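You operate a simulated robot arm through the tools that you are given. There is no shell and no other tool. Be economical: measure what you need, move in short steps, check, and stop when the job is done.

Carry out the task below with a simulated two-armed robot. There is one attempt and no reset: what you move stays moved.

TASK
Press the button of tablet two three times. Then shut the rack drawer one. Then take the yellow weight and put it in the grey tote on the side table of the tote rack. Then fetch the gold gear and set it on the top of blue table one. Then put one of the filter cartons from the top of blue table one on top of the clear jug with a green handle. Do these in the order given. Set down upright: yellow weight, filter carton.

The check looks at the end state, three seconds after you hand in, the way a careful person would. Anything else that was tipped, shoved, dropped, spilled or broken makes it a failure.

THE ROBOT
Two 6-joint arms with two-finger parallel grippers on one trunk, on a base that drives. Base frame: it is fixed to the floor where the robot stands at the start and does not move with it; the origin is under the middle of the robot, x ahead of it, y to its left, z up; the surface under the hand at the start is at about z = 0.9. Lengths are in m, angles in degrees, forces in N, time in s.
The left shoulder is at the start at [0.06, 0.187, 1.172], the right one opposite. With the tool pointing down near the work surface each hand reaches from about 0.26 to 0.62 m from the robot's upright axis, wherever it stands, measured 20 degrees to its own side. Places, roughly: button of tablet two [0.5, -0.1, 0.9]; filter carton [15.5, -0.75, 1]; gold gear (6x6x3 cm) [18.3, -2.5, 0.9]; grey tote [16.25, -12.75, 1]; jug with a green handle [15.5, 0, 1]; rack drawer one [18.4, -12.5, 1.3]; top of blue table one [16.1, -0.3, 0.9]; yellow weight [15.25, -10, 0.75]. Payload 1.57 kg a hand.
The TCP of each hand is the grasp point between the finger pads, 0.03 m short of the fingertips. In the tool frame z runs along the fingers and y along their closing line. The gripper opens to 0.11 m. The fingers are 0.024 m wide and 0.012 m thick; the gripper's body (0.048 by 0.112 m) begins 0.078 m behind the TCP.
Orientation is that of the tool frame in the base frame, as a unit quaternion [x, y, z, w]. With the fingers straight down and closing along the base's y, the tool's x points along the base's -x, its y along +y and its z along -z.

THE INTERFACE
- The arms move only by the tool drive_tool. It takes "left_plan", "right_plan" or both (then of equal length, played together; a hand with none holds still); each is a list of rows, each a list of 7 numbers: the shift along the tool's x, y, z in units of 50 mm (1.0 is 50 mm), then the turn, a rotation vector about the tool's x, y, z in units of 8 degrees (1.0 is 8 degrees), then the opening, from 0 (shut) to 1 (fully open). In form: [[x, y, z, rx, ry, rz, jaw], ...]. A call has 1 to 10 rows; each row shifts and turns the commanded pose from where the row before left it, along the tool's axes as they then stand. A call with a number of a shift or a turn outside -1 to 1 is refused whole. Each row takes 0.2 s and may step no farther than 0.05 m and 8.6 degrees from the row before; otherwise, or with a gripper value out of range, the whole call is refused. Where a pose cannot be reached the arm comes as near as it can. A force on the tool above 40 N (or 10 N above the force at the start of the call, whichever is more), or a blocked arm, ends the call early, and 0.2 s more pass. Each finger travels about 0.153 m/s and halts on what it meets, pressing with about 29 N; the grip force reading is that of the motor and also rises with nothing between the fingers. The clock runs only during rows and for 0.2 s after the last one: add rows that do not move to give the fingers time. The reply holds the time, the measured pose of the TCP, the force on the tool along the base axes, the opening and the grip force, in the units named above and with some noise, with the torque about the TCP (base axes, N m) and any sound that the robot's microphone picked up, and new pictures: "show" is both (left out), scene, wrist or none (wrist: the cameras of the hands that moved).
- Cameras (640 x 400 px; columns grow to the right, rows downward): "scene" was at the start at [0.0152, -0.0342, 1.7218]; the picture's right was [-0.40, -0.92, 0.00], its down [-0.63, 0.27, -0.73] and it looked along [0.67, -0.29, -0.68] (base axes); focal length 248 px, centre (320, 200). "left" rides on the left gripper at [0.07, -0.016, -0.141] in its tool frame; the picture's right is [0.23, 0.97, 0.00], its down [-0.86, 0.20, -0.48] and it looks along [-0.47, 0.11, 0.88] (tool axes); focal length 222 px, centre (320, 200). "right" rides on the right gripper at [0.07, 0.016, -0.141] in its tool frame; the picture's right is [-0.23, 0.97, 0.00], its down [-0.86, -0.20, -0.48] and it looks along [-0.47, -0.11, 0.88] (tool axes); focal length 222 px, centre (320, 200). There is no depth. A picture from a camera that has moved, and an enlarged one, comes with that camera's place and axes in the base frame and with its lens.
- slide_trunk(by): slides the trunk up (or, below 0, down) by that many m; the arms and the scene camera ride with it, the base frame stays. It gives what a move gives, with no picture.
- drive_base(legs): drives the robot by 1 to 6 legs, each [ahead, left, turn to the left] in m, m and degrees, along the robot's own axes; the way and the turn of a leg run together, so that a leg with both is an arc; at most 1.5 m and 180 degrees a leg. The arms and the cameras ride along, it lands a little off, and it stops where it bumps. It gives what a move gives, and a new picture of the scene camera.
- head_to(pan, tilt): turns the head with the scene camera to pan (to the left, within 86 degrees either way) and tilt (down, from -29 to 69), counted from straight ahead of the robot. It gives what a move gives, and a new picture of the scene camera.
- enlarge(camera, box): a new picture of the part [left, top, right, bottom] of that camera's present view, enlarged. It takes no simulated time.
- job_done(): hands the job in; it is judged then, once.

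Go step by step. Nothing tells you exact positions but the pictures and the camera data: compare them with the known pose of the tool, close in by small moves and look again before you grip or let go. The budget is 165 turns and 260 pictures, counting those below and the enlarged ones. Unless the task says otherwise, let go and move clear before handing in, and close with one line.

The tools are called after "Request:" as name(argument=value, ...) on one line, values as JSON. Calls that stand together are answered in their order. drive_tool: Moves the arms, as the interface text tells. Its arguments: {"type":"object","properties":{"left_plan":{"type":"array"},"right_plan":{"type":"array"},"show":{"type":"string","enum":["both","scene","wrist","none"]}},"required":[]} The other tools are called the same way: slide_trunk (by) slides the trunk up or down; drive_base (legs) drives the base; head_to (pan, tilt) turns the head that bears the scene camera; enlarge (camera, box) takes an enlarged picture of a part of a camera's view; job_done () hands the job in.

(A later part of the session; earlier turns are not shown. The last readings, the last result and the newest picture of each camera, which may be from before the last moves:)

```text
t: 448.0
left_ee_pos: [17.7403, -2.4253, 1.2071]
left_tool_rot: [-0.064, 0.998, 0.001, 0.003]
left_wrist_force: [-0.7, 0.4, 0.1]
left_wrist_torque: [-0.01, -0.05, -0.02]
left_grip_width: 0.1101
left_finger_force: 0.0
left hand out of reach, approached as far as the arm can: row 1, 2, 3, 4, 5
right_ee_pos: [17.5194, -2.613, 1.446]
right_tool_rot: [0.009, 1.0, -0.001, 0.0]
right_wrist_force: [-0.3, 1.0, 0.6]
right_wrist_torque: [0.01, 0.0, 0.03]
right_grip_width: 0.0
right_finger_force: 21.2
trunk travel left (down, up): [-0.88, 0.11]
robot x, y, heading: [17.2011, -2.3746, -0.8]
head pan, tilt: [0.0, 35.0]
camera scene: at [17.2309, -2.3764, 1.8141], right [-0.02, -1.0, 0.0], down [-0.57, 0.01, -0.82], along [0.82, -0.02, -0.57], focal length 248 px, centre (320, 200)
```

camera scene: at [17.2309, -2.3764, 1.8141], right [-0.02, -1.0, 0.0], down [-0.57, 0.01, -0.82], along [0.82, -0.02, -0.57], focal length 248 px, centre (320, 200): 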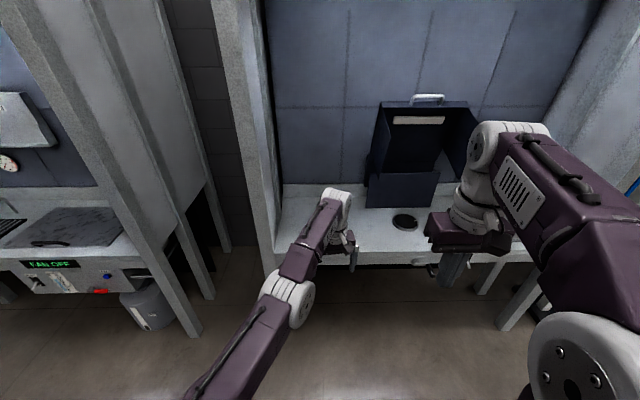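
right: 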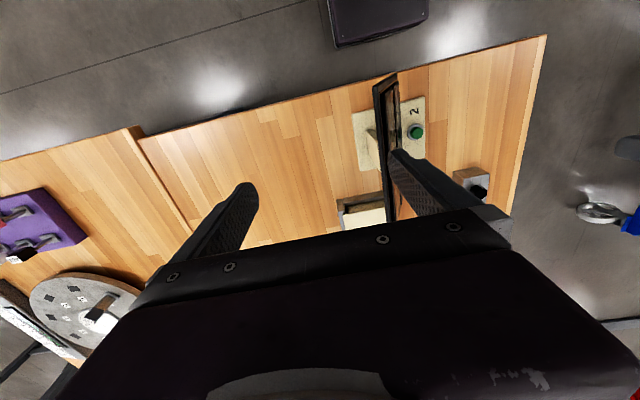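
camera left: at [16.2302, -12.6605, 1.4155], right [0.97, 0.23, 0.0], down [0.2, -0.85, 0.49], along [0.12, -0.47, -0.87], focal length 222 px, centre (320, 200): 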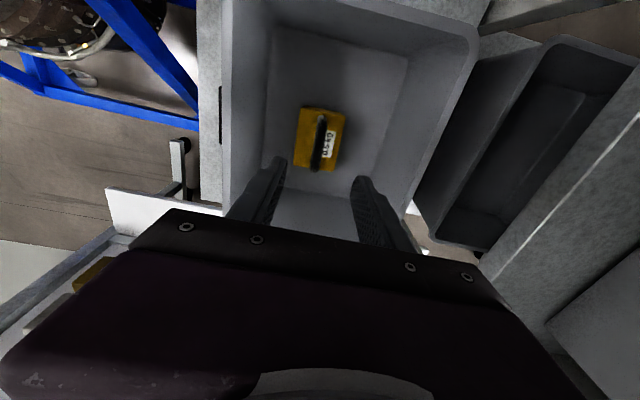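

Pure downward motion did bend the arm partly before, so I'll continue straight down in front of the bench.

Request:
drive_tool(left_plan=[[0, 0, 0.4, 0, 0, 0, 1], [0, 0, 0.4, 0, 0, 0, 1], [0, 0, 0.4, 0, 0, 0, 1], [0, 0, 0.4, 0, 0, 0, 1], [0, 0, 0.4, 0, 0, 0, 1]], show="none")

Request:
drive_tool(left_plan=[[0.3, 0, 0, 0, 0, 0, 1], [0.3, 0, 0, 0, 0, 0, 1], [0.3, 0, 0, 0, 0, 0, 1], [0.3, 0, 0, 0, 0, 0, 1]], show="none")

```text
t: 449.2
left_ee_pos: [17.7505, -2.4293, 1.1075]
left_tool_rot: [-0.064, 0.998, 0.001, 0.004]
left_wrist_force: [1.1, -0.4, 1.0]
left_wrist_torque: [0.02, 0.01, 0.0]
left_grip_width: 0.1102
left_finger_force: 0.0
left hand out of reach, approached as far as the arm can: row 1, 3
right_ee_pos: [17.5194, -2.6138, 1.4461]
right_tool_rot: [0.009, 1.0, 0.001, 0.0]
right_wrist_force: [-0.7, 0.4, 0.0]
right_wrist_torque: [-0.03, 0.02, 0.03]
right_grip_width: 0.0001
right_finger_force: 21.4
trunk travel left (down, up): [-0.88, 0.11]
robot x, y, heading: [17.203, -2.3721, -1.1]
head pan, tilt: [0.0, 35.0]
```

```text
t: 450.2
left_ee_pos: [17.7318, -2.4611, 1.1066]
left_tool_rot: [-0.063, 0.998, 0.002, 0.004]
left_wrist_force: [-0.3, -0.7, -0.9]
left_wrist_torque: [0.03, 0.04, -0.01]
left_grip_width: 0.11
left_finger_force: 0.0
left hand out of reach, approached as far as the arm can: row 1, 2, 3, 4
right_ee_pos: [17.5198, -2.6137, 1.4459]
right_tool_rot: [0.01, 1.0, -0.001, -0.001]
right_wrist_force: [-0.1, -0.6, 0.0]
right_wrist_torque: [0.0, 0.0, -0.05]
right_grip_width: 0.0001
right_finger_force: 21.8
trunk travel left (down, up): [-0.88, 0.11]
robot x, y, heading: [17.2022, -2.3773, -1.1]
head pan, tilt: [0.0, 35.0]
```

Still sliding along its limit. I'll try tilting the tool, which moves the wrist inwards and should bend the elbow.

Request:
drive_tool(left_plan=[[0, 0, 0, 0, -1, 0, 1], [0, 0, 0, 0, -1, 0, 1], [0, 0, 0, 0, -1, 0, 1], [0, 0, 0, 0, -1, 0, 1]], show="none")

Request:
drive_tool(left_plan=[[0.5, 0, 0, 0, 0, 0, 1], [0.5, 0, 0, 0, 0, 0, 1], [0.5, 0, 0, 0, 0, 0, 1]], show="scene")

```text
t: 451.2
left_ee_pos: [17.8085, -2.5164, 1.1029]
left_tool_rot: [-0.062, 0.958, 0.021, 0.279]
left_wrist_force: [0.0, -0.6, 0.7]
left_wrist_torque: [0.04, 0.0, 0.01]
left_grip_width: 0.1099
left_finger_force: 0.0
left hand out of reach, approached as far as the arm can: row 1, 2, 3, 4
right_ee_pos: [17.5191, -2.6134, 1.4455]
right_tool_rot: [0.009, 1.0, 0.0, 0.0]
right_wrist_force: [-0.1, 1.0, 0.3]
right_wrist_torque: [-0.02, 0.03, 0.04]
right_grip_width: 0.0
right_finger_force: 21.7
trunk travel left (down, up): [-0.88, 0.11]
robot x, y, heading: [17.2022, -2.3734, -1.3]
head pan, tilt: [0.0, 35.0]
```

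```text
t: 452.0
left_ee_pos: [17.7715, -2.5486, 1.0593]
left_tool_rot: [-0.061, 0.958, 0.02, 0.279]
left_wrist_force: [0.3, -0.3, -0.2]
left_wrist_torque: [0.01, 0.0, 0.0]
left_grip_width: 0.1102
left_finger_force: 0.1
left hand out of reach, approached as far as the arm can: row 1, 2, 3
right_ee_pos: [17.5187, -2.6131, 1.4454]
right_tool_rot: [0.01, 1.0, -0.002, -0.001]
right_wrist_force: [0.2, -0.3, 0.0]
right_wrist_torque: [0.03, -0.03, 0.0]
right_grip_width: 0.0
right_finger_force: 21.3
trunk travel left (down, up): [-0.88, 0.11]
robot x, y, heading: [17.2036, -2.3783, -1.2]
head pan, tilt: [0.0, 35.0]
camera scene: at [17.23, -2.377, 1.8141], right [-0.02, -1.0, 0.0], down [-0.57, 0.01, -0.82], along [0.82, -0.02, -0.57], focal length 248 px, centre (320, 200)
```

scene: 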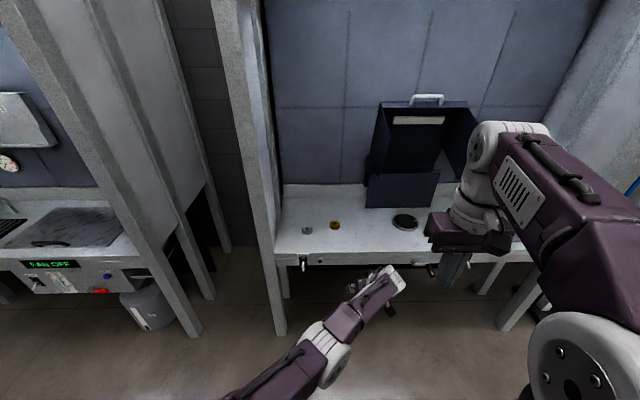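

The gold gear is now visible at left on the bench. A straight arm needs big elbow turns for small retractions, so I'll retract in tiny growing steps.

Request:
drive_tool(left_plan=[[0.014, 0.011, -0.009, 0, 0, 0, 1], [0.014, 0.011, -0.009, 0, 0, 0, 1], [0.02, 0.017, -0.013, 0, 0, 0, 1], [0.028, 0.023, -0.018, 0, 0, 0, 1], [0.035, 0.028, -0.022, 0, 0, 0, 1], [0.05, 0.04, -0.03, 0, 0, 0, 1], [0.07, 0.057, -0.044, 0, 0, 0, 1], [0.1, 0.08, -0.06, 0, 0, 0, 1], [0.14, 0.11, -0.09, 0, 0, 0, 1], [0.2, 0.17, -0.13, 0, 0, 0, 1]], show="none")

```text
t: 454.2
left_ee_pos: [17.7291, -2.529, 1.0582]
left_tool_rot: [-0.062, 0.958, 0.019, 0.279]
left_wrist_force: [0.6, 0.3, 0.4]
left_wrist_torque: [-0.01, 0.0, -0.02]
left_grip_width: 0.11
left_finger_force: 0.0
left hand out of reach, approached as far as the arm can: row 3, 5
right_ee_pos: [17.5194, -2.6131, 1.446]
right_tool_rot: [0.009, 1.0, -0.001, 0.0]
right_wrist_force: [0.0, -0.4, 0.4]
right_wrist_torque: [0.0, -0.03, -0.01]
right_grip_width: 0.0
right_finger_force: 21.4
trunk travel left (down, up): [-0.88, 0.11]
robot x, y, heading: [17.2002, -2.3794, -1.1]
head pan, tilt: [0.0, 35.0]
```

That works: tiny steps freed the arm. I'll retract a bit further and level the tool again.

Request:
drive_tool(left_plan=[[0.3, 0.25, -0.5, 0, 0, 0, 1], [0.3, 0.25, -0.5, 0, 0, 0, 1], [0.4, 0.25, -0.5, 0, 0, 0, 1], [0.4, 0.25, -0.5, 0, 0, 0, 1], [0, 0, 0, 0, 1, 0, 1], [0, 0, 0, 0, 1, 0, 1], [0, 0, 0, 0, 1, 0, 1], [0, 0, 0, 0, 1, 0, 1], [0, 0, 0, 0, 0.05, 0.9, 1]], show="scene")

Request:
enlarge(camera="scene", box=[270, 170, 430, 280])

```text
t: 456.2
left_ee_pos: [17.6124, -2.4933, 1.1052]
left_tool_rot: [-0.001, 1.0, 0.002, 0.0]
left_wrist_force: [0.6, -0.1, 0.1]
left_wrist_torque: [0.0, 0.0, -0.02]
left_grip_width: 0.11
left_finger_force: 0.1
right_ee_pos: [17.5202, -2.6142, 1.4449]
right_tool_rot: [0.009, 1.0, 0.0, 0.0]
right_wrist_force: [-0.6, 1.2, -0.8]
right_wrist_torque: [0.02, -0.04, 0.03]
right_grip_width: 0.0002
right_finger_force: 21.5
trunk travel left (down, up): [-0.88, 0.11]
robot x, y, heading: [17.201, -2.3733, -1.2]
head pan, tilt: [0.0, 35.0]
camera scene: at [17.2307, -2.3767, 1.8141], right [-0.02, -1.0, 0.0], down [-0.57, 0.01, -0.82], along [0.82, -0.02, -0.57], focal length 248 px, centre (320, 200)
```

scene: 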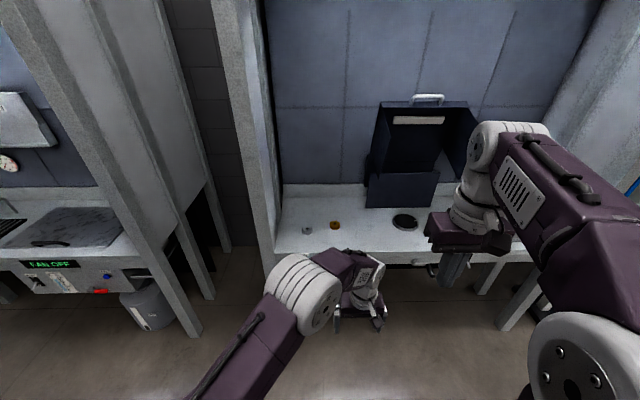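

```text
3.64 times, centred on (350, 225) of scene
camera zoom: at [17.2307, -2.3767, 1.8141], right [-0.02, -1.0, 0.0], down [-0.57, 0.01, -0.82], along [0.82, -0.02, -0.57], focal length 904 px, centre (211, 109)
```

zoom: 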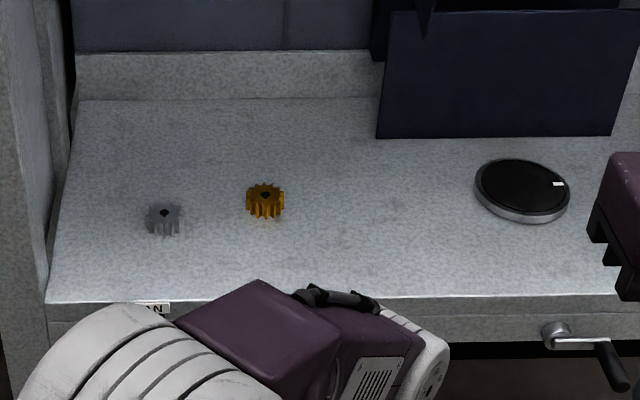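

The gear is at about (18.26, -2.48) on the bench, whose front edge is at x≈18.07. I'll shift the hand left and drive up to the bench.

Request:
drive_tool(left_plan=[[0, 0.8, -0.5, 0, 0, 0, 1], [0, 0.8, -0.5, 0, 0, 0, 1], [0, 0.8, -0.5, 0, 0, 0, 1]], show="none")

Request:
drive_base(legs=[[0.48, -0.19, 1.1]])

Request:
enlarge(camera="left", box=[0, 0, 640, 400])

```text
t: 457.0
left_ee_pos: [17.6083, -2.3727, 1.1795]
left_tool_rot: [0.0, 1.0, 0.001, 0.001]
left_wrist_force: [0.2, 0.7, 0.3]
left_wrist_torque: [-0.01, -0.02, -0.02]
left_grip_width: 0.11
left_finger_force: 0.1
right_ee_pos: [17.519, -2.6122, 1.4456]
right_tool_rot: [0.01, 1.0, -0.001, 0.001]
right_wrist_force: [0.1, 0.1, -0.2]
right_wrist_torque: [-0.01, -0.03, -0.01]
right_grip_width: 0.0
right_finger_force: 21.3
trunk travel left (down, up): [-0.88, 0.11]
robot x, y, heading: [17.201, -2.3743, -1.1]
head pan, tilt: [0.0, 35.0]
```

```text
t: 460.0
left_ee_pos: [18.0889, -2.5622, 1.1811]
left_tool_rot: [-0.011, 1.0, 0.001, 0.0]
left_wrist_force: [-0.7, 0.4, 0.1]
left_wrist_torque: [-0.01, -0.02, -0.01]
left_grip_width: 0.11
left_finger_force: 0.1
right_ee_pos: [18.0029, -2.8044, 1.4465]
right_tool_rot: [0.0, 1.0, -0.001, 0.001]
right_wrist_force: [-0.5, 0.5, -0.4]
right_wrist_torque: [0.0, -0.01, -0.03]
right_grip_width: 0.0002
right_finger_force: 21.2
trunk travel left (down, up): [-0.88, 0.11]
robot x, y, heading: [17.682, -2.5722, -0.1]
head pan, tilt: [0.0, 35.0]
camera scene: at [17.7089, -2.572, 1.8141], right [0.0, -1.0, 0.0], down [-0.57, 0.0, -0.82], along [0.82, 0.0, -0.57], focal length 248 px, centre (320, 200)
```

scene: 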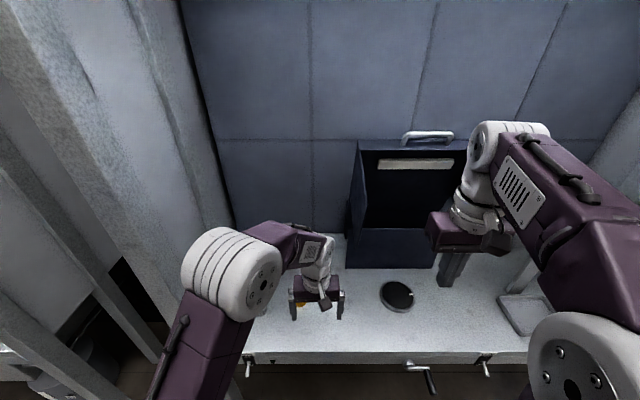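

```text
1.00 times, centred on (320, 200) of left (not enlarged: the box is as wide or as high as the picture)
camera zoom: at [18.0207, -2.5815, 1.3227], right [-0.25, 0.97, 0.0], down [0.85, 0.22, 0.48], along [0.47, 0.12, -0.88], focal length 222 px, centre (320, 200)
```

zoom: 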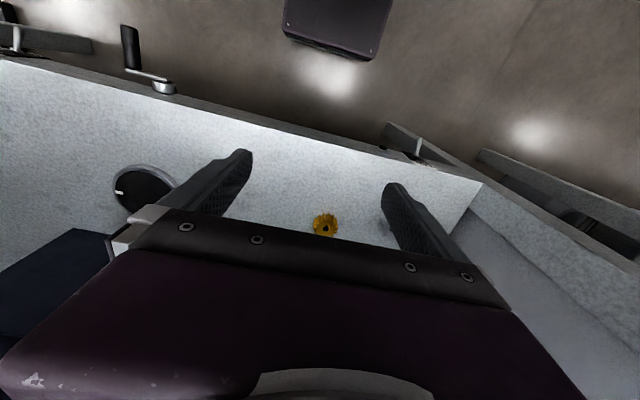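

The gear triangulates to about (18.30, -2.495). To avoid stretching the arm I'll move the base 8 cm closer, then bring the hand over the gear.

Request:
drive_base(legs=[[0.08, 0, 0]])

Request:
drive_tool(left_plan=[[-0.7, 0.35, 0, 0, 0, 0, 1], [-0.7, 0.35, 0, 0, 0, 0, 1], [-0.5, 0.3, 0.5, 0, 0, 0, 1], [0, 0.2, 0.7, 0, 0, 0, 1], [0, 0, 0.6, 0, 0, 0, 1]])

```text
t: 461.1
left_ee_pos: [18.1628, -2.5639, 1.1832]
left_tool_rot: [-0.011, 1.0, 0.001, 0.004]
left_wrist_force: [0.3, -0.9, 0.3]
left_wrist_torque: [-0.04, -0.07, -0.03]
left_grip_width: 0.1101
left_finger_force: 0.1
right_ee_pos: [18.0741, -2.8034, 1.4481]
right_tool_rot: [0.001, 1.0, -0.001, 0.004]
right_wrist_force: [0.0, -0.7, 0.6]
right_wrist_torque: [0.01, -0.08, 0.0]
right_grip_width: 0.0001
right_finger_force: 21.2
trunk travel left (down, up): [-0.88, 0.11]
robot x, y, heading: [17.763, -2.5727, -0.2]
head pan, tilt: [0.0, 35.0]
camera scene: at [17.7783, -2.573, 1.8143], right [0.0, -1.0, 0.0], down [-0.57, 0.0, -0.82], along [0.82, 0.0, -0.57], focal length 248 px, centre (320, 200)
```

scene: 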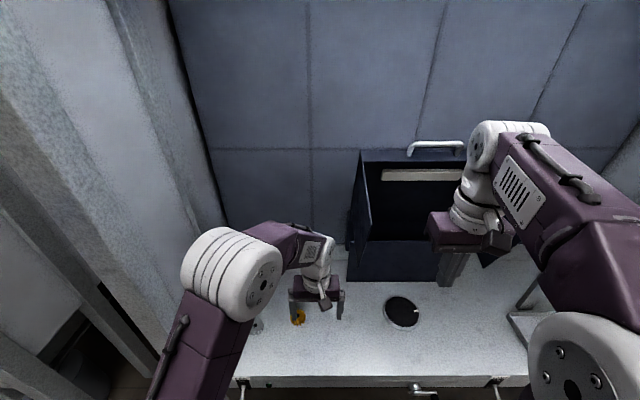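

```text
t: 462.3
left_ee_pos: [18.2624, -2.5006, 1.0911]
left_tool_rot: [-0.011, 1.0, 0.002, 0.001]
left_wrist_force: [0.5, 0.0, -0.5]
left_wrist_torque: [0.02, -0.03, -0.03]
left_grip_width: 0.11
left_finger_force: 0.2
right_ee_pos: [18.082, -2.8035, 1.4464]
right_tool_rot: [0.001, 1.0, 0.0, 0.0]
right_wrist_force: [-0.5, 0.4, 0.3]
right_wrist_torque: [-0.03, -0.01, 0.01]
right_grip_width: 0.0
right_finger_force: 21.0
trunk travel left (down, up): [-0.88, 0.11]
robot x, y, heading: [17.7596, -2.5717, 0.0]
head pan, tilt: [0.0, 35.0]
camera scene: at [17.7884, -2.5731, 1.8142], right [0.0, -1.0, 0.0], down [-0.57, 0.0, -0.82], along [0.82, 0.0, -0.57], focal length 248 px, centre (320, 200)
camera left: at [18.1942, -2.5198, 1.233], right [-0.25, 0.97, 0.0], down [0.85, 0.22, 0.48], along [0.47, 0.12, -0.88], focal length 222 px, centre (320, 200)
```

scene: 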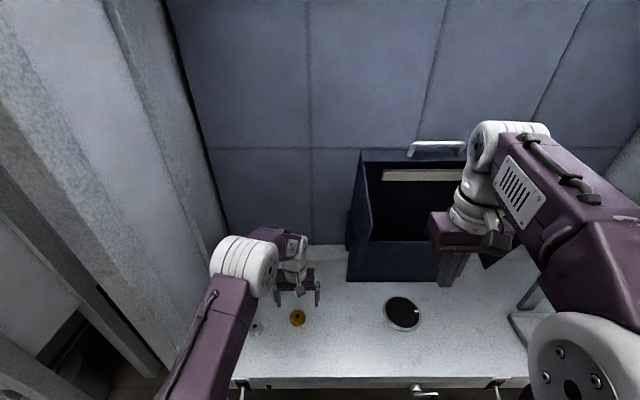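
left: 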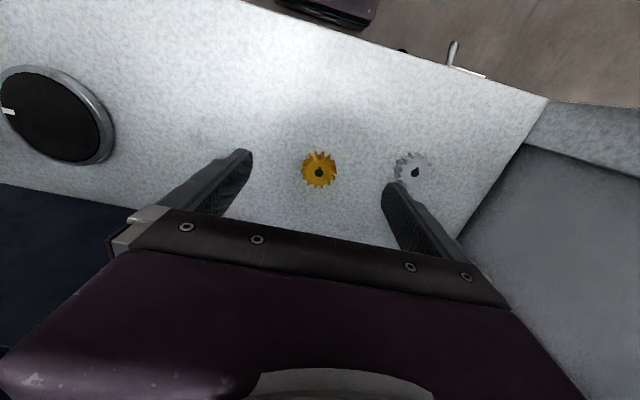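

Both cameras agree on the gear at about (18.33, -2.485, 0.87). I'll centre over it and go down to 6 cm above.

Request:
drive_tool(left_plan=[[-0.7, 0.15, 0.5, 0, 0, 0, 0.9], [-0.62, 0.15, 0.5, 0, 0, 0, 0.85], [0, 0, 0.9, 0, 0, 0, 0.85], [0, 0, 0.9, 0, 0, 0, 0.85], [0, 0, 0, 0, 0, 0, 0.85]])

Request:
enlarge(camera="scene", box=[220, 250, 380, 380])

```text
t: 463.5
left_ee_pos: [18.3298, -2.4855, 0.9511]
left_tool_rot: [-0.011, 1.0, 0.002, 0.0]
left_wrist_force: [-0.7, 0.1, -1.0]
left_wrist_torque: [0.03, 0.03, -0.02]
left_grip_width: 0.0937
left_finger_force: 0.0
right_ee_pos: [18.0832, -2.804, 1.446]
right_tool_rot: [0.0, 1.0, -0.001, 0.0]
right_wrist_force: [-0.6, -0.3, -0.5]
right_wrist_torque: [0.01, 0.05, 0.0]
right_grip_width: 0.0
right_finger_force: 21.7
trunk travel left (down, up): [-0.88, 0.11]
robot x, y, heading: [17.763, -2.5707, -0.4]
head pan, tilt: [0.0, 35.0]
camera scene: at [17.7904, -2.5728, 1.8141], right [0.0, -1.0, 0.0], down [-0.57, 0.0, -0.82], along [0.82, 0.0, -0.57], focal length 248 px, centre (320, 200)
camera left: at [18.2611, -2.5041, 1.0927], right [-0.25, 0.97, 0.0], down [0.85, 0.22, 0.48], along [0.46, 0.12, -0.88], focal length 222 px, centre (320, 200)
```

scene: 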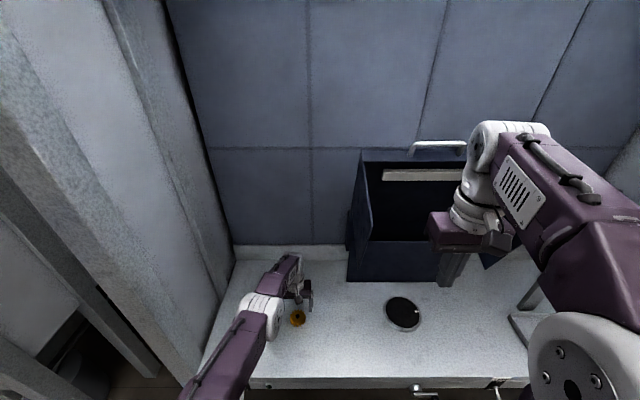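
left: 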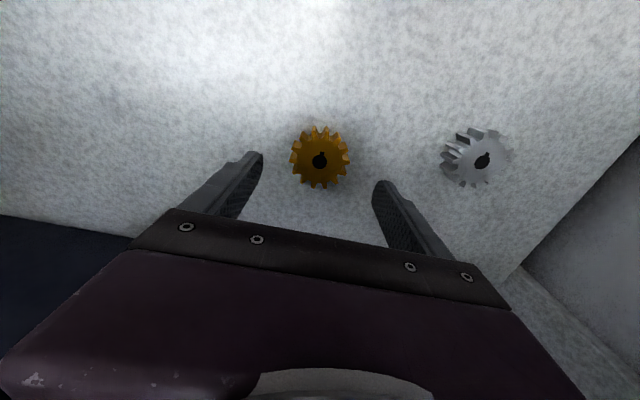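

```text
3.08 times, centred on (300, 315) of scene
camera zoom: at [17.7904, -2.5728, 1.8141], right [0.0, -1.0, 0.0], down [-0.57, 0.0, -0.82], along [0.82, 0.0, -0.57], focal length 765 px, centre (382, -154)
```

zoom: 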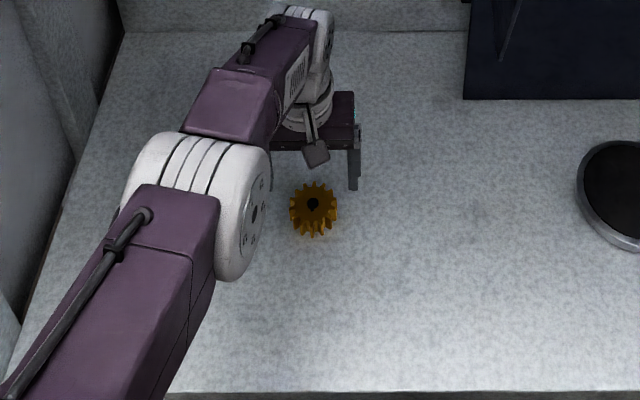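

The gear is well centred between the fingers. I'll descend carefully in 1 cm steps until the tips are near the bench.

Request:
drive_tool(left_plan=[[0.1, -0.04, 0.3, 0, 0, 0, 0.85], [0, 0, 0.3, 0, 0, 0, 0.85], [0, 0, 0.2, 0, 0, 0, 0.85], [0, 0, 0.2, 0, 0, 0, 0.85], [0, 0, 0, 0, 0, 0, 0.85]], show="wrist")

Request:
enlarge(camera="scene", box=[220, 250, 380, 380])

```text
t: 464.7
left_ee_pos: [18.3145, -2.4852, 0.9044]
left_tool_rot: [-0.011, 1.0, 0.001, 0.001]
left_wrist_force: [-0.3, 0.0, -0.1]
left_wrist_torque: [-0.03, 0.0, 0.04]
left_grip_width: 0.0932
left_finger_force: 0.0
left hand out of reach, approached as far as the arm can: row 2, 3, 4
right_ee_pos: [18.0843, -2.8041, 1.4458]
right_tool_rot: [0.001, 1.0, -0.001, 0.0]
right_wrist_force: [-0.4, 0.1, -0.1]
right_wrist_torque: [0.02, -0.01, 0.01]
right_grip_width: 0.0002
right_finger_force: 21.0
trunk travel left (down, up): [-0.88, 0.11]
robot x, y, heading: [17.7662, -2.5718, -0.2]
head pan, tilt: [0.0, 35.0]
camera left: at [18.2457, -2.5041, 1.0469], right [-0.25, 0.97, 0.0], down [0.85, 0.22, 0.48], along [0.46, 0.12, -0.88], focal length 222 px, centre (320, 200)
```

left: 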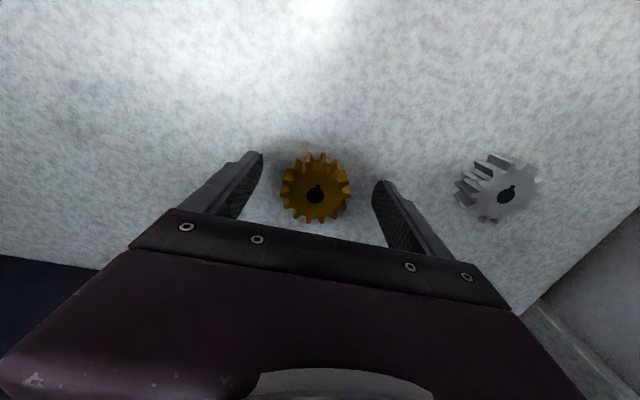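

```text
3.08 times, centred on (300, 315) of scene
camera zoom: at [17.7903, -2.573, 1.8141], right [0.0, -1.0, 0.0], down [-0.57, 0.0, -0.82], along [0.82, 0.0, -0.57], focal length 765 px, centre (382, -154)
```

zoom: 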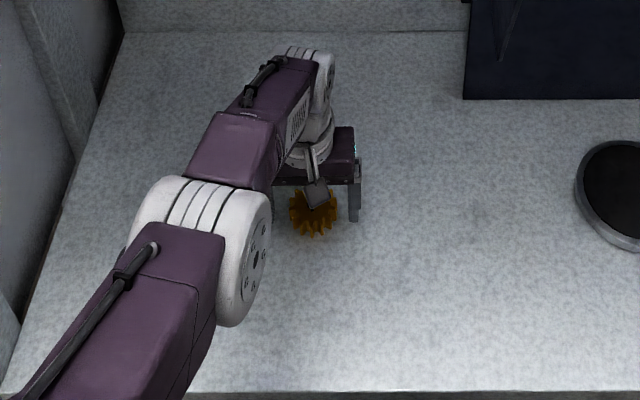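

The low pose over-stretches the arm with the trunk raised. I'll lift the hand 8 cm and lower the trunk instead.

Request:
drive_tool(left_plan=[[0, 0, -0.4, 0, 0, 0, 0.85], [0, 0, -0.6, 0, 0, 0, 0.85], [-0.15, -0.06, -0.8, 0, 0, 0, 0.85], [0, 0, 0, 0, 0, 0, 0.85]], show="none")

Request:
slide_trunk(by=-0.06)

Request:
enlarge(camera="left", box=[160, 80, 480, 280])

```text
t: 465.7
left_ee_pos: [18.3232, -2.4885, 0.9964]
left_tool_rot: [-0.01, 1.0, 0.001, 0.001]
left_wrist_force: [0.2, 0.0, 0.4]
left_wrist_torque: [-0.01, 0.0, 0.0]
left_grip_width: 0.0933
left_finger_force: 0.2
right_ee_pos: [18.0827, -2.8038, 1.4456]
right_tool_rot: [0.0, 1.0, 0.0, 0.0]
right_wrist_force: [0.7, 0.2, 0.3]
right_wrist_torque: [0.02, -0.02, 0.01]
right_grip_width: 0.0
right_finger_force: 20.9
trunk travel left (down, up): [-0.88, 0.11]
robot x, y, heading: [17.7635, -2.5713, -0.3]
head pan, tilt: [0.0, 35.0]
```

```text
t: 466.7
left_ee_pos: [18.3213, -2.4886, 0.9351]
left_tool_rot: [-0.011, 1.0, 0.001, 0.001]
left_wrist_force: [-0.1, 0.4, -0.1]
left_wrist_torque: [0.02, 0.01, -0.02]
left_grip_width: 0.0937
left_finger_force: 0.1
right_ee_pos: [18.0836, -2.8043, 1.3865]
right_tool_rot: [0.001, 1.0, -0.001, 0.001]
right_wrist_force: [0.5, -0.7, -0.7]
right_wrist_torque: [-0.01, -0.01, 0.04]
right_grip_width: 0.0
right_finger_force: 21.3
trunk travel left (down, up): [-0.82, 0.17]
robot x, y, heading: [17.7643, -2.5748, -0.1]
head pan, tilt: [0.0, 35.0]
```

```text
2.00 times, centred on (320, 180) of left
camera zoom: at [18.2537, -2.5072, 1.0774], right [-0.25, 0.97, 0.0], down [0.85, 0.22, 0.48], along [0.46, 0.12, -0.88], focal length 444 px, centre (320, 240)
```

zoom: 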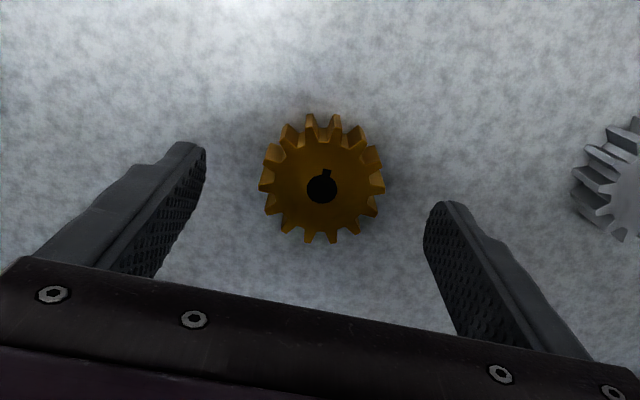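

Centred exactly. I'll descend the last centimetres slowly.

Request:
drive_tool(left_plan=[[0, 0, 0.25, 0, 0, 0, 0.85], [0, 0, 0.25, 0, 0, 0, 0.85], [0, 0, 0.15, 0, 0, 0, 0.85], [0, 0, 0.15, 0, 0, 0, 0.85], [0, 0, 0.1, 0, 0, 0, 0.85], [0, 0, 0, 0, 0, 0, 0.85]], show="wrist")

```text
t: 468.1
left_ee_pos: [18.3221, -2.489, 0.889]
left_tool_rot: [-0.01, 1.0, 0.002, 0.001]
left_wrist_force: [0.7, 0.6, -0.2]
left_wrist_torque: [0.01, -0.02, 0.01]
left_grip_width: 0.0936
left_finger_force: 0.0
right_ee_pos: [18.0829, -2.8032, 1.3866]
right_tool_rot: [0.0, 1.0, -0.001, 0.0]
right_wrist_force: [-0.9, -0.1, 0.2]
right_wrist_torque: [0.02, 0.03, 0.0]
right_grip_width: 0.0
right_finger_force: 21.3
trunk travel left (down, up): [-0.82, 0.17]
robot x, y, heading: [17.761, -2.5737, 0.1]
head pan, tilt: [0.0, 35.0]
camera left: at [18.2538, -2.5072, 1.032], right [-0.25, 0.97, 0.0], down [0.85, 0.22, 0.48], along [0.46, 0.12, -0.88], focal length 222 px, centre (320, 200)
```

left: 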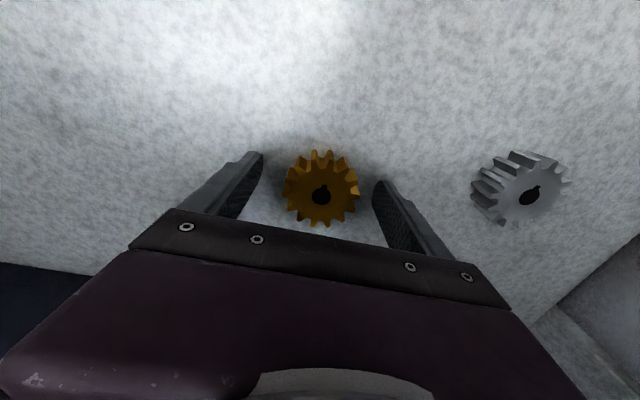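

The tips are at bench level with the gear between the pads. I'll close on it.

Request:
drive_tool(left_plan=[[0, 0, 0, 0, 0, 0, 0.6], [0, 0, 0, 0, 0, 0, 0.4], [0, 0, 0, 0, 0, 0, 0.2], [0, 0, 0, 0, 0, 0, 0], [0, 0, 0, 0, 0, 0, 0]], show="wrist")

```text
t: 469.3
left_ee_pos: [18.3235, -2.489, 0.8901]
left_tool_rot: [-0.011, 1.0, 0.001, 0.001]
left_wrist_force: [-0.2, -0.3, 0.5]
left_wrist_torque: [-0.14, 0.02, 0.01]
left_grip_width: 0.0592
left_finger_force: 29.3
right_ee_pos: [18.0832, -2.8047, 1.3855]
right_tool_rot: [0.0, 1.0, 0.0, 0.001]
right_wrist_force: [-0.2, -0.3, -0.2]
right_wrist_torque: [-0.01, -0.01, 0.03]
right_grip_width: 0.0001
right_finger_force: 21.2
trunk travel left (down, up): [-0.82, 0.17]
robot x, y, heading: [17.7605, -2.5727, 0.3]
head pan, tilt: [0.0, 35.0]
camera left: at [18.2539, -2.5071, 1.0321], right [-0.25, 0.97, 0.0], down [0.85, 0.22, 0.48], along [0.46, 0.12, -0.88], focal length 222 px, centre (320, 200)
```

left: 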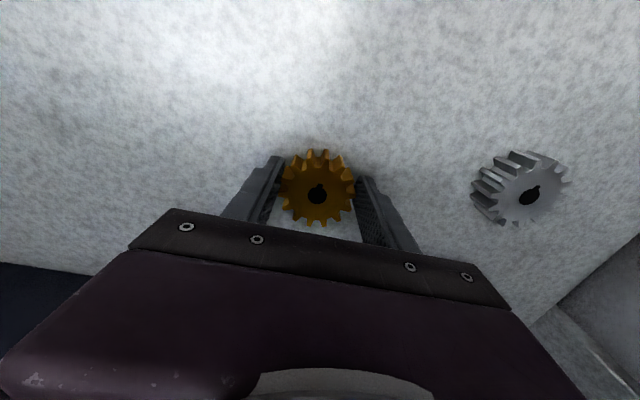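

The gear is gripped at 59 mm. I'll lift it and draw the hand back.

Request:
drive_tool(left_plan=[[0, 0, -0.4, 0, 0, 0, 0], [0, 0, -0.8, 0, 0, 0, 0], [0.2, 0, -0.8, 0, 0, 0, 0], [0.4, 0, -0.8, 0, 0, 0, 0], [0.6, 0, -0.6, 0, 0, 0, 0], [0.8, 0, 0, 0, 0, 0, 0], [0.8, 0, 0, 0, 0, 0, 0]], show="wrist")

```text
t: 470.9
left_ee_pos: [18.1821, -2.4918, 1.062]
left_tool_rot: [-0.01, 1.0, 0.001, 0.001]
left_wrist_force: [-0.6, 0.3, -4.5]
left_wrist_torque: [0.0, 0.02, 0.0]
left_grip_width: 0.0593
left_finger_force: 28.9
right_ee_pos: [18.0826, -2.8037, 1.3861]
right_tool_rot: [0.001, 1.0, -0.001, 0.001]
right_wrist_force: [0.1, 0.3, 0.7]
right_wrist_torque: [-0.02, -0.02, 0.06]
right_grip_width: 0.0
right_finger_force: 20.9
trunk travel left (down, up): [-0.82, 0.17]
robot x, y, heading: [17.7648, -2.5731, 0.1]
head pan, tilt: [0.0, 35.0]
camera left: at [18.1124, -2.5099, 1.2033], right [-0.25, 0.97, 0.0], down [0.85, 0.22, 0.48], along [0.47, 0.12, -0.88], focal length 222 px, centre (320, 200)
```

left: 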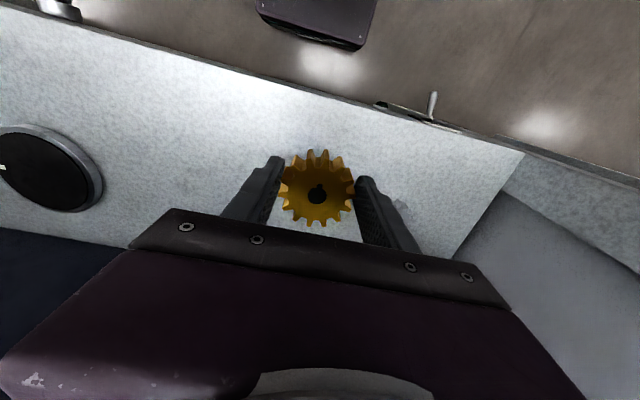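

The gear is held. I'll raise it a little, back out of the hood and drive to the corridor south of blue table one, facing north.

Request:
drive_tool(left_plan=[[0.2, 0, -0.8, 0, 0, 0, 0], [0, 0, -0.8, 0, 0, 0, 0]], show="none")

Request:
drive_base(legs=[[-0.48, 0, 0], [0, 1.15, 0], [0, 0, 90], [0, 1.0, 0]])

Request:
head_to(pan=0, tilt=40)

```text
t: 471.5
left_ee_pos: [18.1695, -2.4911, 1.1405]
left_tool_rot: [-0.011, 1.0, 0.001, 0.001]
left_wrist_force: [-0.4, -0.5, -4.4]
left_wrist_torque: [0.03, 0.01, 0.01]
left_grip_width: 0.0593
left_finger_force: 29.0
right_ee_pos: [18.0821, -2.8033, 1.3869]
right_tool_rot: [0.001, 1.0, -0.001, 0.0]
right_wrist_force: [0.2, 0.0, -0.1]
right_wrist_torque: [-0.03, -0.01, -0.03]
right_grip_width: 0.0001
right_finger_force: 21.3
trunk travel left (down, up): [-0.82, 0.17]
robot x, y, heading: [17.763, -2.5675, -0.3]
head pan, tilt: [0.0, 35.0]
```

```text
t: 488.4
left_ee_pos: [16.213, -0.9992, 1.1391]
left_tool_rot: [0.713, -0.701, -0.001, 0.001]
left_wrist_force: [1.2, 0.0, -5.2]
left_wrist_torque: [-0.07, -0.03, -0.01]
left_grip_width: 0.059
left_finger_force: 28.7
right_ee_pos: [16.5247, -1.0886, 1.3856]
right_tool_rot: [-0.705, 0.709, -0.001, -0.001]
right_wrist_force: [0.2, 0.5, 0.4]
right_wrist_torque: [-0.02, 0.0, -0.01]
right_grip_width: 0.0002
right_finger_force: 21.0
trunk travel left (down, up): [-0.82, 0.17]
robot x, y, heading: [16.2924, -1.4097, 89.4]
head pan, tilt: [0.0, 35.0]
camera scene: at [16.2916, -1.3805, 1.7541], right [1.0, -0.01, 0.0], down [-0.01, -0.57, -0.82], along [0.01, 0.82, -0.57], focal length 248 px, centre (320, 200)
```

scene: 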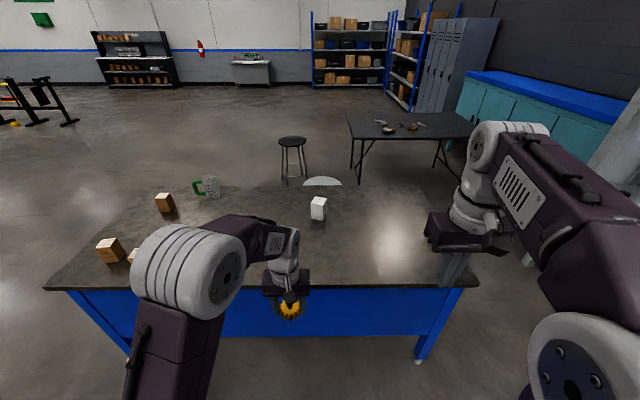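

```text
t: 489.1
left_ee_pos: [16.2125, -0.9979, 1.1399]
left_tool_rot: [0.712, -0.702, -0.002, 0.002]
left_wrist_force: [0.2, -0.1, -4.5]
left_wrist_torque: [-0.07, 0.03, 0.01]
left_grip_width: 0.0592
left_finger_force: 28.9
right_ee_pos: [16.5247, -1.0888, 1.3856]
right_tool_rot: [-0.705, 0.709, -0.001, 0.001]
right_wrist_force: [-0.3, 0.7, -0.6]
right_wrist_torque: [-0.01, -0.01, -0.04]
right_grip_width: 0.0
right_finger_force: 21.6
trunk travel left (down, up): [-0.82, 0.17]
robot x, y, heading: [16.2888, -1.4075, 89.4]
head pan, tilt: [0.0, 40.0]
camera scene: at [16.2906, -1.3836, 1.7466], right [1.0, -0.01, 0.0], down [-0.01, -0.64, -0.77], along [0.01, 0.77, -0.64], focal length 248 px, centre (320, 200)
```

scene: 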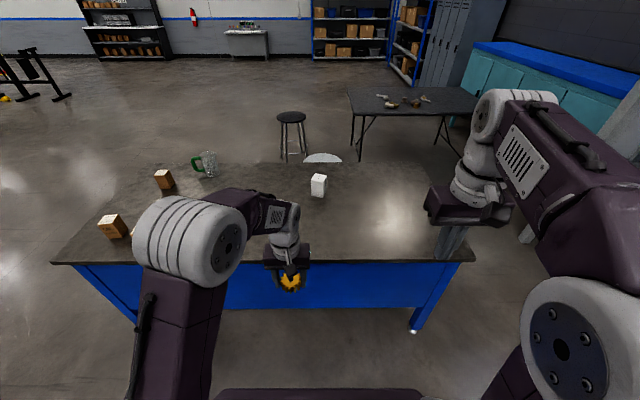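

The table's front edge is at y≈-0.76 and the spot around (16.25, -0.57) is empty. I'll drive 0.28 m closer and extend the gear over the table.

Request:
drive_base(legs=[[0.28, 0, 0.5]])

Request:
drive_tool(left_plan=[[-0.6, 0, 0, 0, 0, 0, 0], [-0.6, 0, 0, 0, 0, 0, 0], [-0.6, 0, 0.4, 0, 0, 0, 0], [-0.4, 0, 0.6, 0, 0, 0, 0], [-0.4, 0, 0.6, 0, 0, 0, 0], [0, 0, 0.6, 0, 0, 0, 0], [0, 0, 0, 0, 0, 0, 0]])

```text
t: 491.0
left_ee_pos: [16.2096, -0.7186, 1.1406]
left_tool_rot: [0.716, -0.698, -0.002, 0.0]
left_wrist_force: [0.0, -0.6, -4.6]
left_wrist_torque: [-0.01, 0.02, -0.02]
left_grip_width: 0.0592
left_finger_force: 29.1
right_ee_pos: [16.5235, -0.8062, 1.3867]
right_tool_rot: [0.707, -0.707, 0.0, -0.001]
right_wrist_force: [0.3, -0.1, 0.2]
right_wrist_torque: [-0.02, 0.03, 0.03]
right_grip_width: 0.0
right_finger_force: 22.2
trunk travel left (down, up): [-0.82, 0.17]
robot x, y, heading: [16.2981, -1.1269, 90.0]
head pan, tilt: [0.0, 40.0]
camera scene: at [16.2911, -1.104, 1.7466], right [1.0, 0.0, 0.0], down [0.0, -0.64, -0.77], along [0.0, 0.77, -0.64], focal length 248 px, centre (320, 200)
```

scene: 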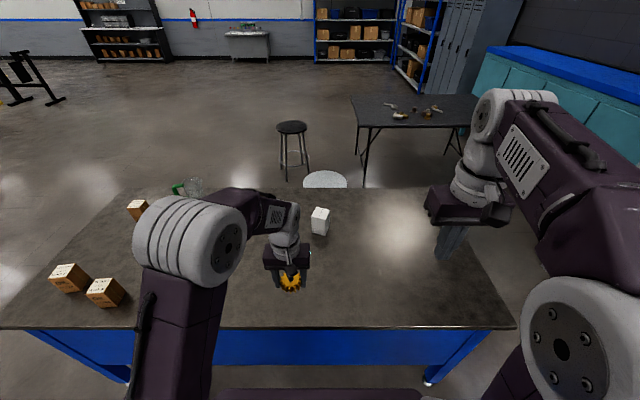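

```text
t: 492.6
left_ee_pos: [16.2068, -0.5861, 1.0288]
left_tool_rot: [0.715, -0.699, -0.001, 0.001]
left_wrist_force: [-0.1, -0.3, -4.4]
left_wrist_torque: [-0.07, 0.03, -0.05]
left_grip_width: 0.0589
left_finger_force: 29.2
right_ee_pos: [16.5234, -0.8041, 1.386]
right_tool_rot: [0.708, -0.707, 0.0, -0.001]
right_wrist_force: [0.5, 0.2, -0.1]
right_wrist_torque: [0.02, -0.02, 0.01]
right_grip_width: 0.0
right_finger_force: 21.2
trunk travel left (down, up): [-0.82, 0.17]
robot x, y, heading: [16.292, -1.1263, 90.0]
head pan, tilt: [0.0, 40.0]
camera scene: at [16.2912, -1.1014, 1.7465], right [1.0, 0.0, 0.0], down [0.0, -0.64, -0.77], along [0.0, 0.77, -0.64], focal length 248 px, centre (320, 200)
camera left: at [16.2257, -0.6565, 1.1712], right [-0.97, -0.25, 0.0], down [-0.22, 0.85, 0.48], along [-0.12, 0.46, -0.88], focal length 222 px, centre (320, 200)
```

scene: 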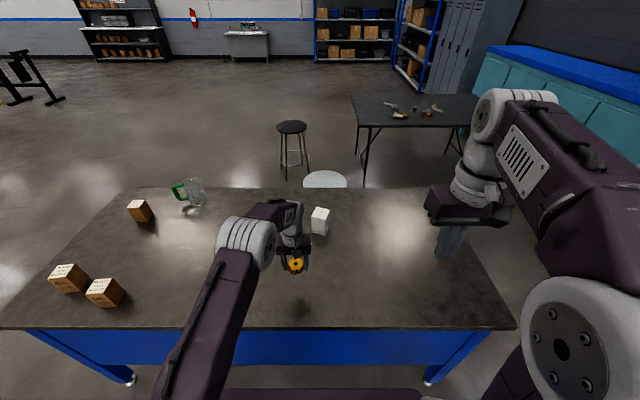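
left: 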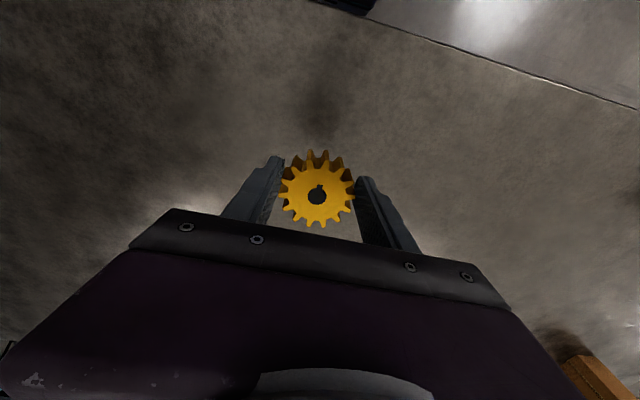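

The gear is over an empty area at (16.21, -0.59). I'll lower it in small steps to the tabletop.

Request:
drive_tool(left_plan=[[0, 0, 0.4, 0, 0, 0, 0], [0, 0, 0.4, 0, 0, 0, 0], [0, 0, 0.4, 0, 0, 0, 0], [0, 0, 0.2, 0, 0, 0, 0], [0, 0, 0.15, 0, 0, 0, 0], [0, 0, 0.1, 0, 0, 0, 0], [0, 0, 0, 0, 0, 0, 0]], show="wrist")

Request:
enlarge(camera="scene", box=[230, 200, 370, 330])

```text
t: 494.2
left_ee_pos: [16.2053, -0.5865, 0.9465]
left_tool_rot: [0.716, -0.698, -0.002, 0.001]
left_wrist_force: [1.0, 0.1, -4.2]
left_wrist_torque: [-0.04, -0.01, 0.02]
left_grip_width: 0.0591
left_finger_force: 28.5
right_ee_pos: [16.522, -0.8042, 1.3859]
right_tool_rot: [0.708, -0.706, 0.001, -0.001]
right_wrist_force: [-0.4, -0.3, -0.2]
right_wrist_torque: [0.01, -0.01, -0.01]
right_grip_width: 0.0001
right_finger_force: 21.1
trunk travel left (down, up): [-0.82, 0.17]
robot x, y, heading: [16.2915, -1.1264, 90.2]
head pan, tilt: [0.0, 40.0]
camera left: at [16.2249, -0.6569, 1.0892], right [-0.97, -0.25, 0.0], down [-0.22, 0.85, 0.48], along [-0.12, 0.46, -0.88], focal length 222 px, centre (320, 200)
```

left: 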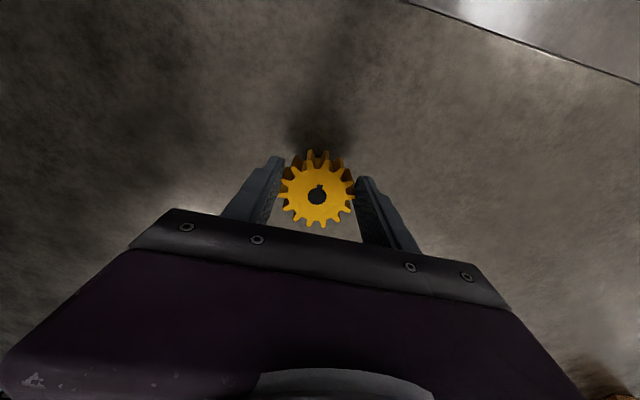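

```text
3.08 times, centred on (300, 265) of scene
camera zoom: at [16.2911, -1.1009, 1.7465], right [1.0, 0.0, 0.0], down [0.0, -0.64, -0.77], along [0.0, 0.77, -0.64], focal length 765 px, centre (382, 0)
```

zoom: 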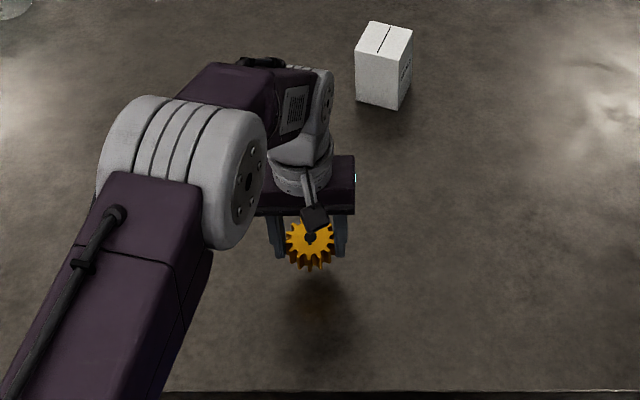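

The gear's shadow shows it is still a few centimetres up. I'll keep lowering in fine steps until contact.

Request:
drive_tool(left_plan=[[0, 0, 0.2, 0, 0, 0, 0], [0, 0, 0.2, 0, 0, 0, 0], [0, 0, 0.1, 0, 0, 0, 0], [0, 0, 0.1, 0, 0, 0, 0], [0, 0, 0.1, 0, 0, 0, 0], [0, 0, 0.1, 0, 0, 0, 0]], show="wrist")

Request:
enlarge(camera="scene", box=[230, 200, 370, 330])

```text
t: 495.6
left_ee_pos: [16.2056, -0.5864, 0.9075]
left_tool_rot: [0.716, -0.698, -0.001, 0.001]
left_wrist_force: [-0.5, 0.2, -4.1]
left_wrist_torque: [-0.02, 0.03, -0.01]
left_grip_width: 0.0591
left_finger_force: 28.9
right_ee_pos: [16.5226, -0.8036, 1.3858]
right_tool_rot: [0.708, -0.706, 0.0, 0.0]
right_wrist_force: [0.8, 0.4, -0.2]
right_wrist_torque: [-0.03, 0.01, 0.03]
right_grip_width: 0.0
right_finger_force: 21.4
trunk travel left (down, up): [-0.82, 0.17]
robot x, y, heading: [16.2908, -1.1277, 90.0]
head pan, tilt: [0.0, 40.0]
camera left: at [16.2247, -0.657, 1.049], right [-0.97, -0.25, 0.0], down [-0.22, 0.85, 0.48], along [-0.12, 0.46, -0.88], focal length 222 px, centre (320, 200)
```

left: 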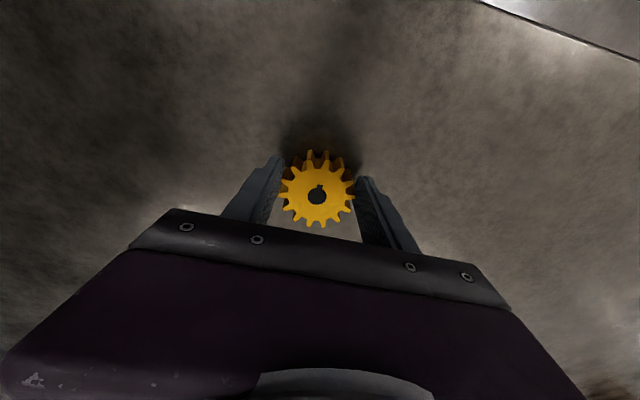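

```text
3.08 times, centred on (300, 265) of scene
camera zoom: at [16.2911, -1.1008, 1.7465], right [1.0, 0.0, 0.0], down [0.0, -0.64, -0.77], along [0.0, 0.77, -0.64], focal length 765 px, centre (382, 0)
```

zoom: 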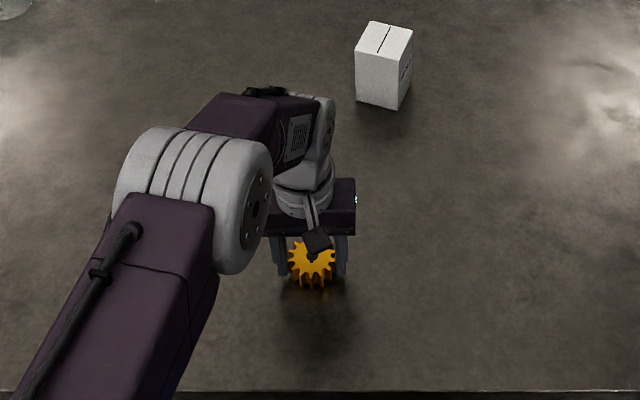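

Still hanging, a couple of centimetres left. Continuing in fine steps.

Request:
drive_tool(left_plan=[[0, 0, 0.1, 0, 0, 0, 0], [0, 0, 0.1, 0, 0, 0, 0], [0, 0, 0.1, 0, 0, 0, 0], [0, 0, 0.1, 0, 0, 0, 0], [0, 0, 0.1, 0, 0, 0, 0]], show="wrist")

```text
t: 496.8
left_ee_pos: [16.2048, -0.589, 0.8899]
left_tool_rot: [0.716, -0.699, -0.002, -0.002]
left_wrist_force: [-2.2, -14.8, 28.6]
left_wrist_torque: [-0.86, -1.07, -0.34]
left_grip_width: 0.0592
left_finger_force: 29.1
right_ee_pos: [16.5234, -0.8083, 1.3868]
right_tool_rot: [0.708, -0.706, -0.001, -0.002]
right_wrist_force: [0.4, 0.5, 0.0]
right_wrist_torque: [-0.04, 0.0, 0.01]
right_grip_width: 0.0
right_finger_force: 21.6
trunk travel left (down, up): [-0.82, 0.17]
robot x, y, heading: [16.2913, -1.126, 89.7]
head pan, tilt: [0.0, 40.0]
stopped in row 5 (left hand): the force on the tool passed its limit at 42 N (the readings are from after the stop); the commanded pose is now the measured one
camera left: at [16.2247, -0.6593, 1.0319], right [-0.97, -0.25, 0.0], down [-0.22, 0.85, 0.48], along [-0.12, 0.47, -0.87], focal length 222 px, centre (320, 200)
```

left: 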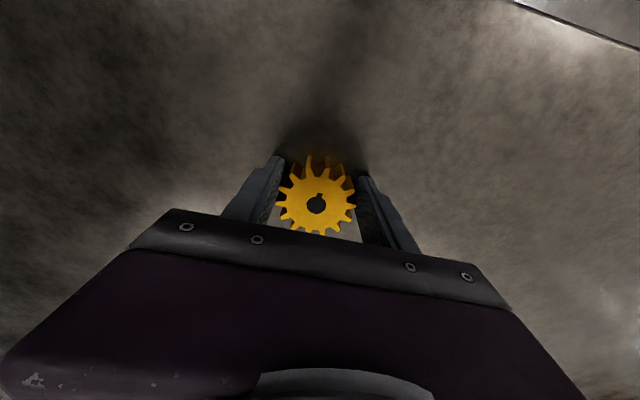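

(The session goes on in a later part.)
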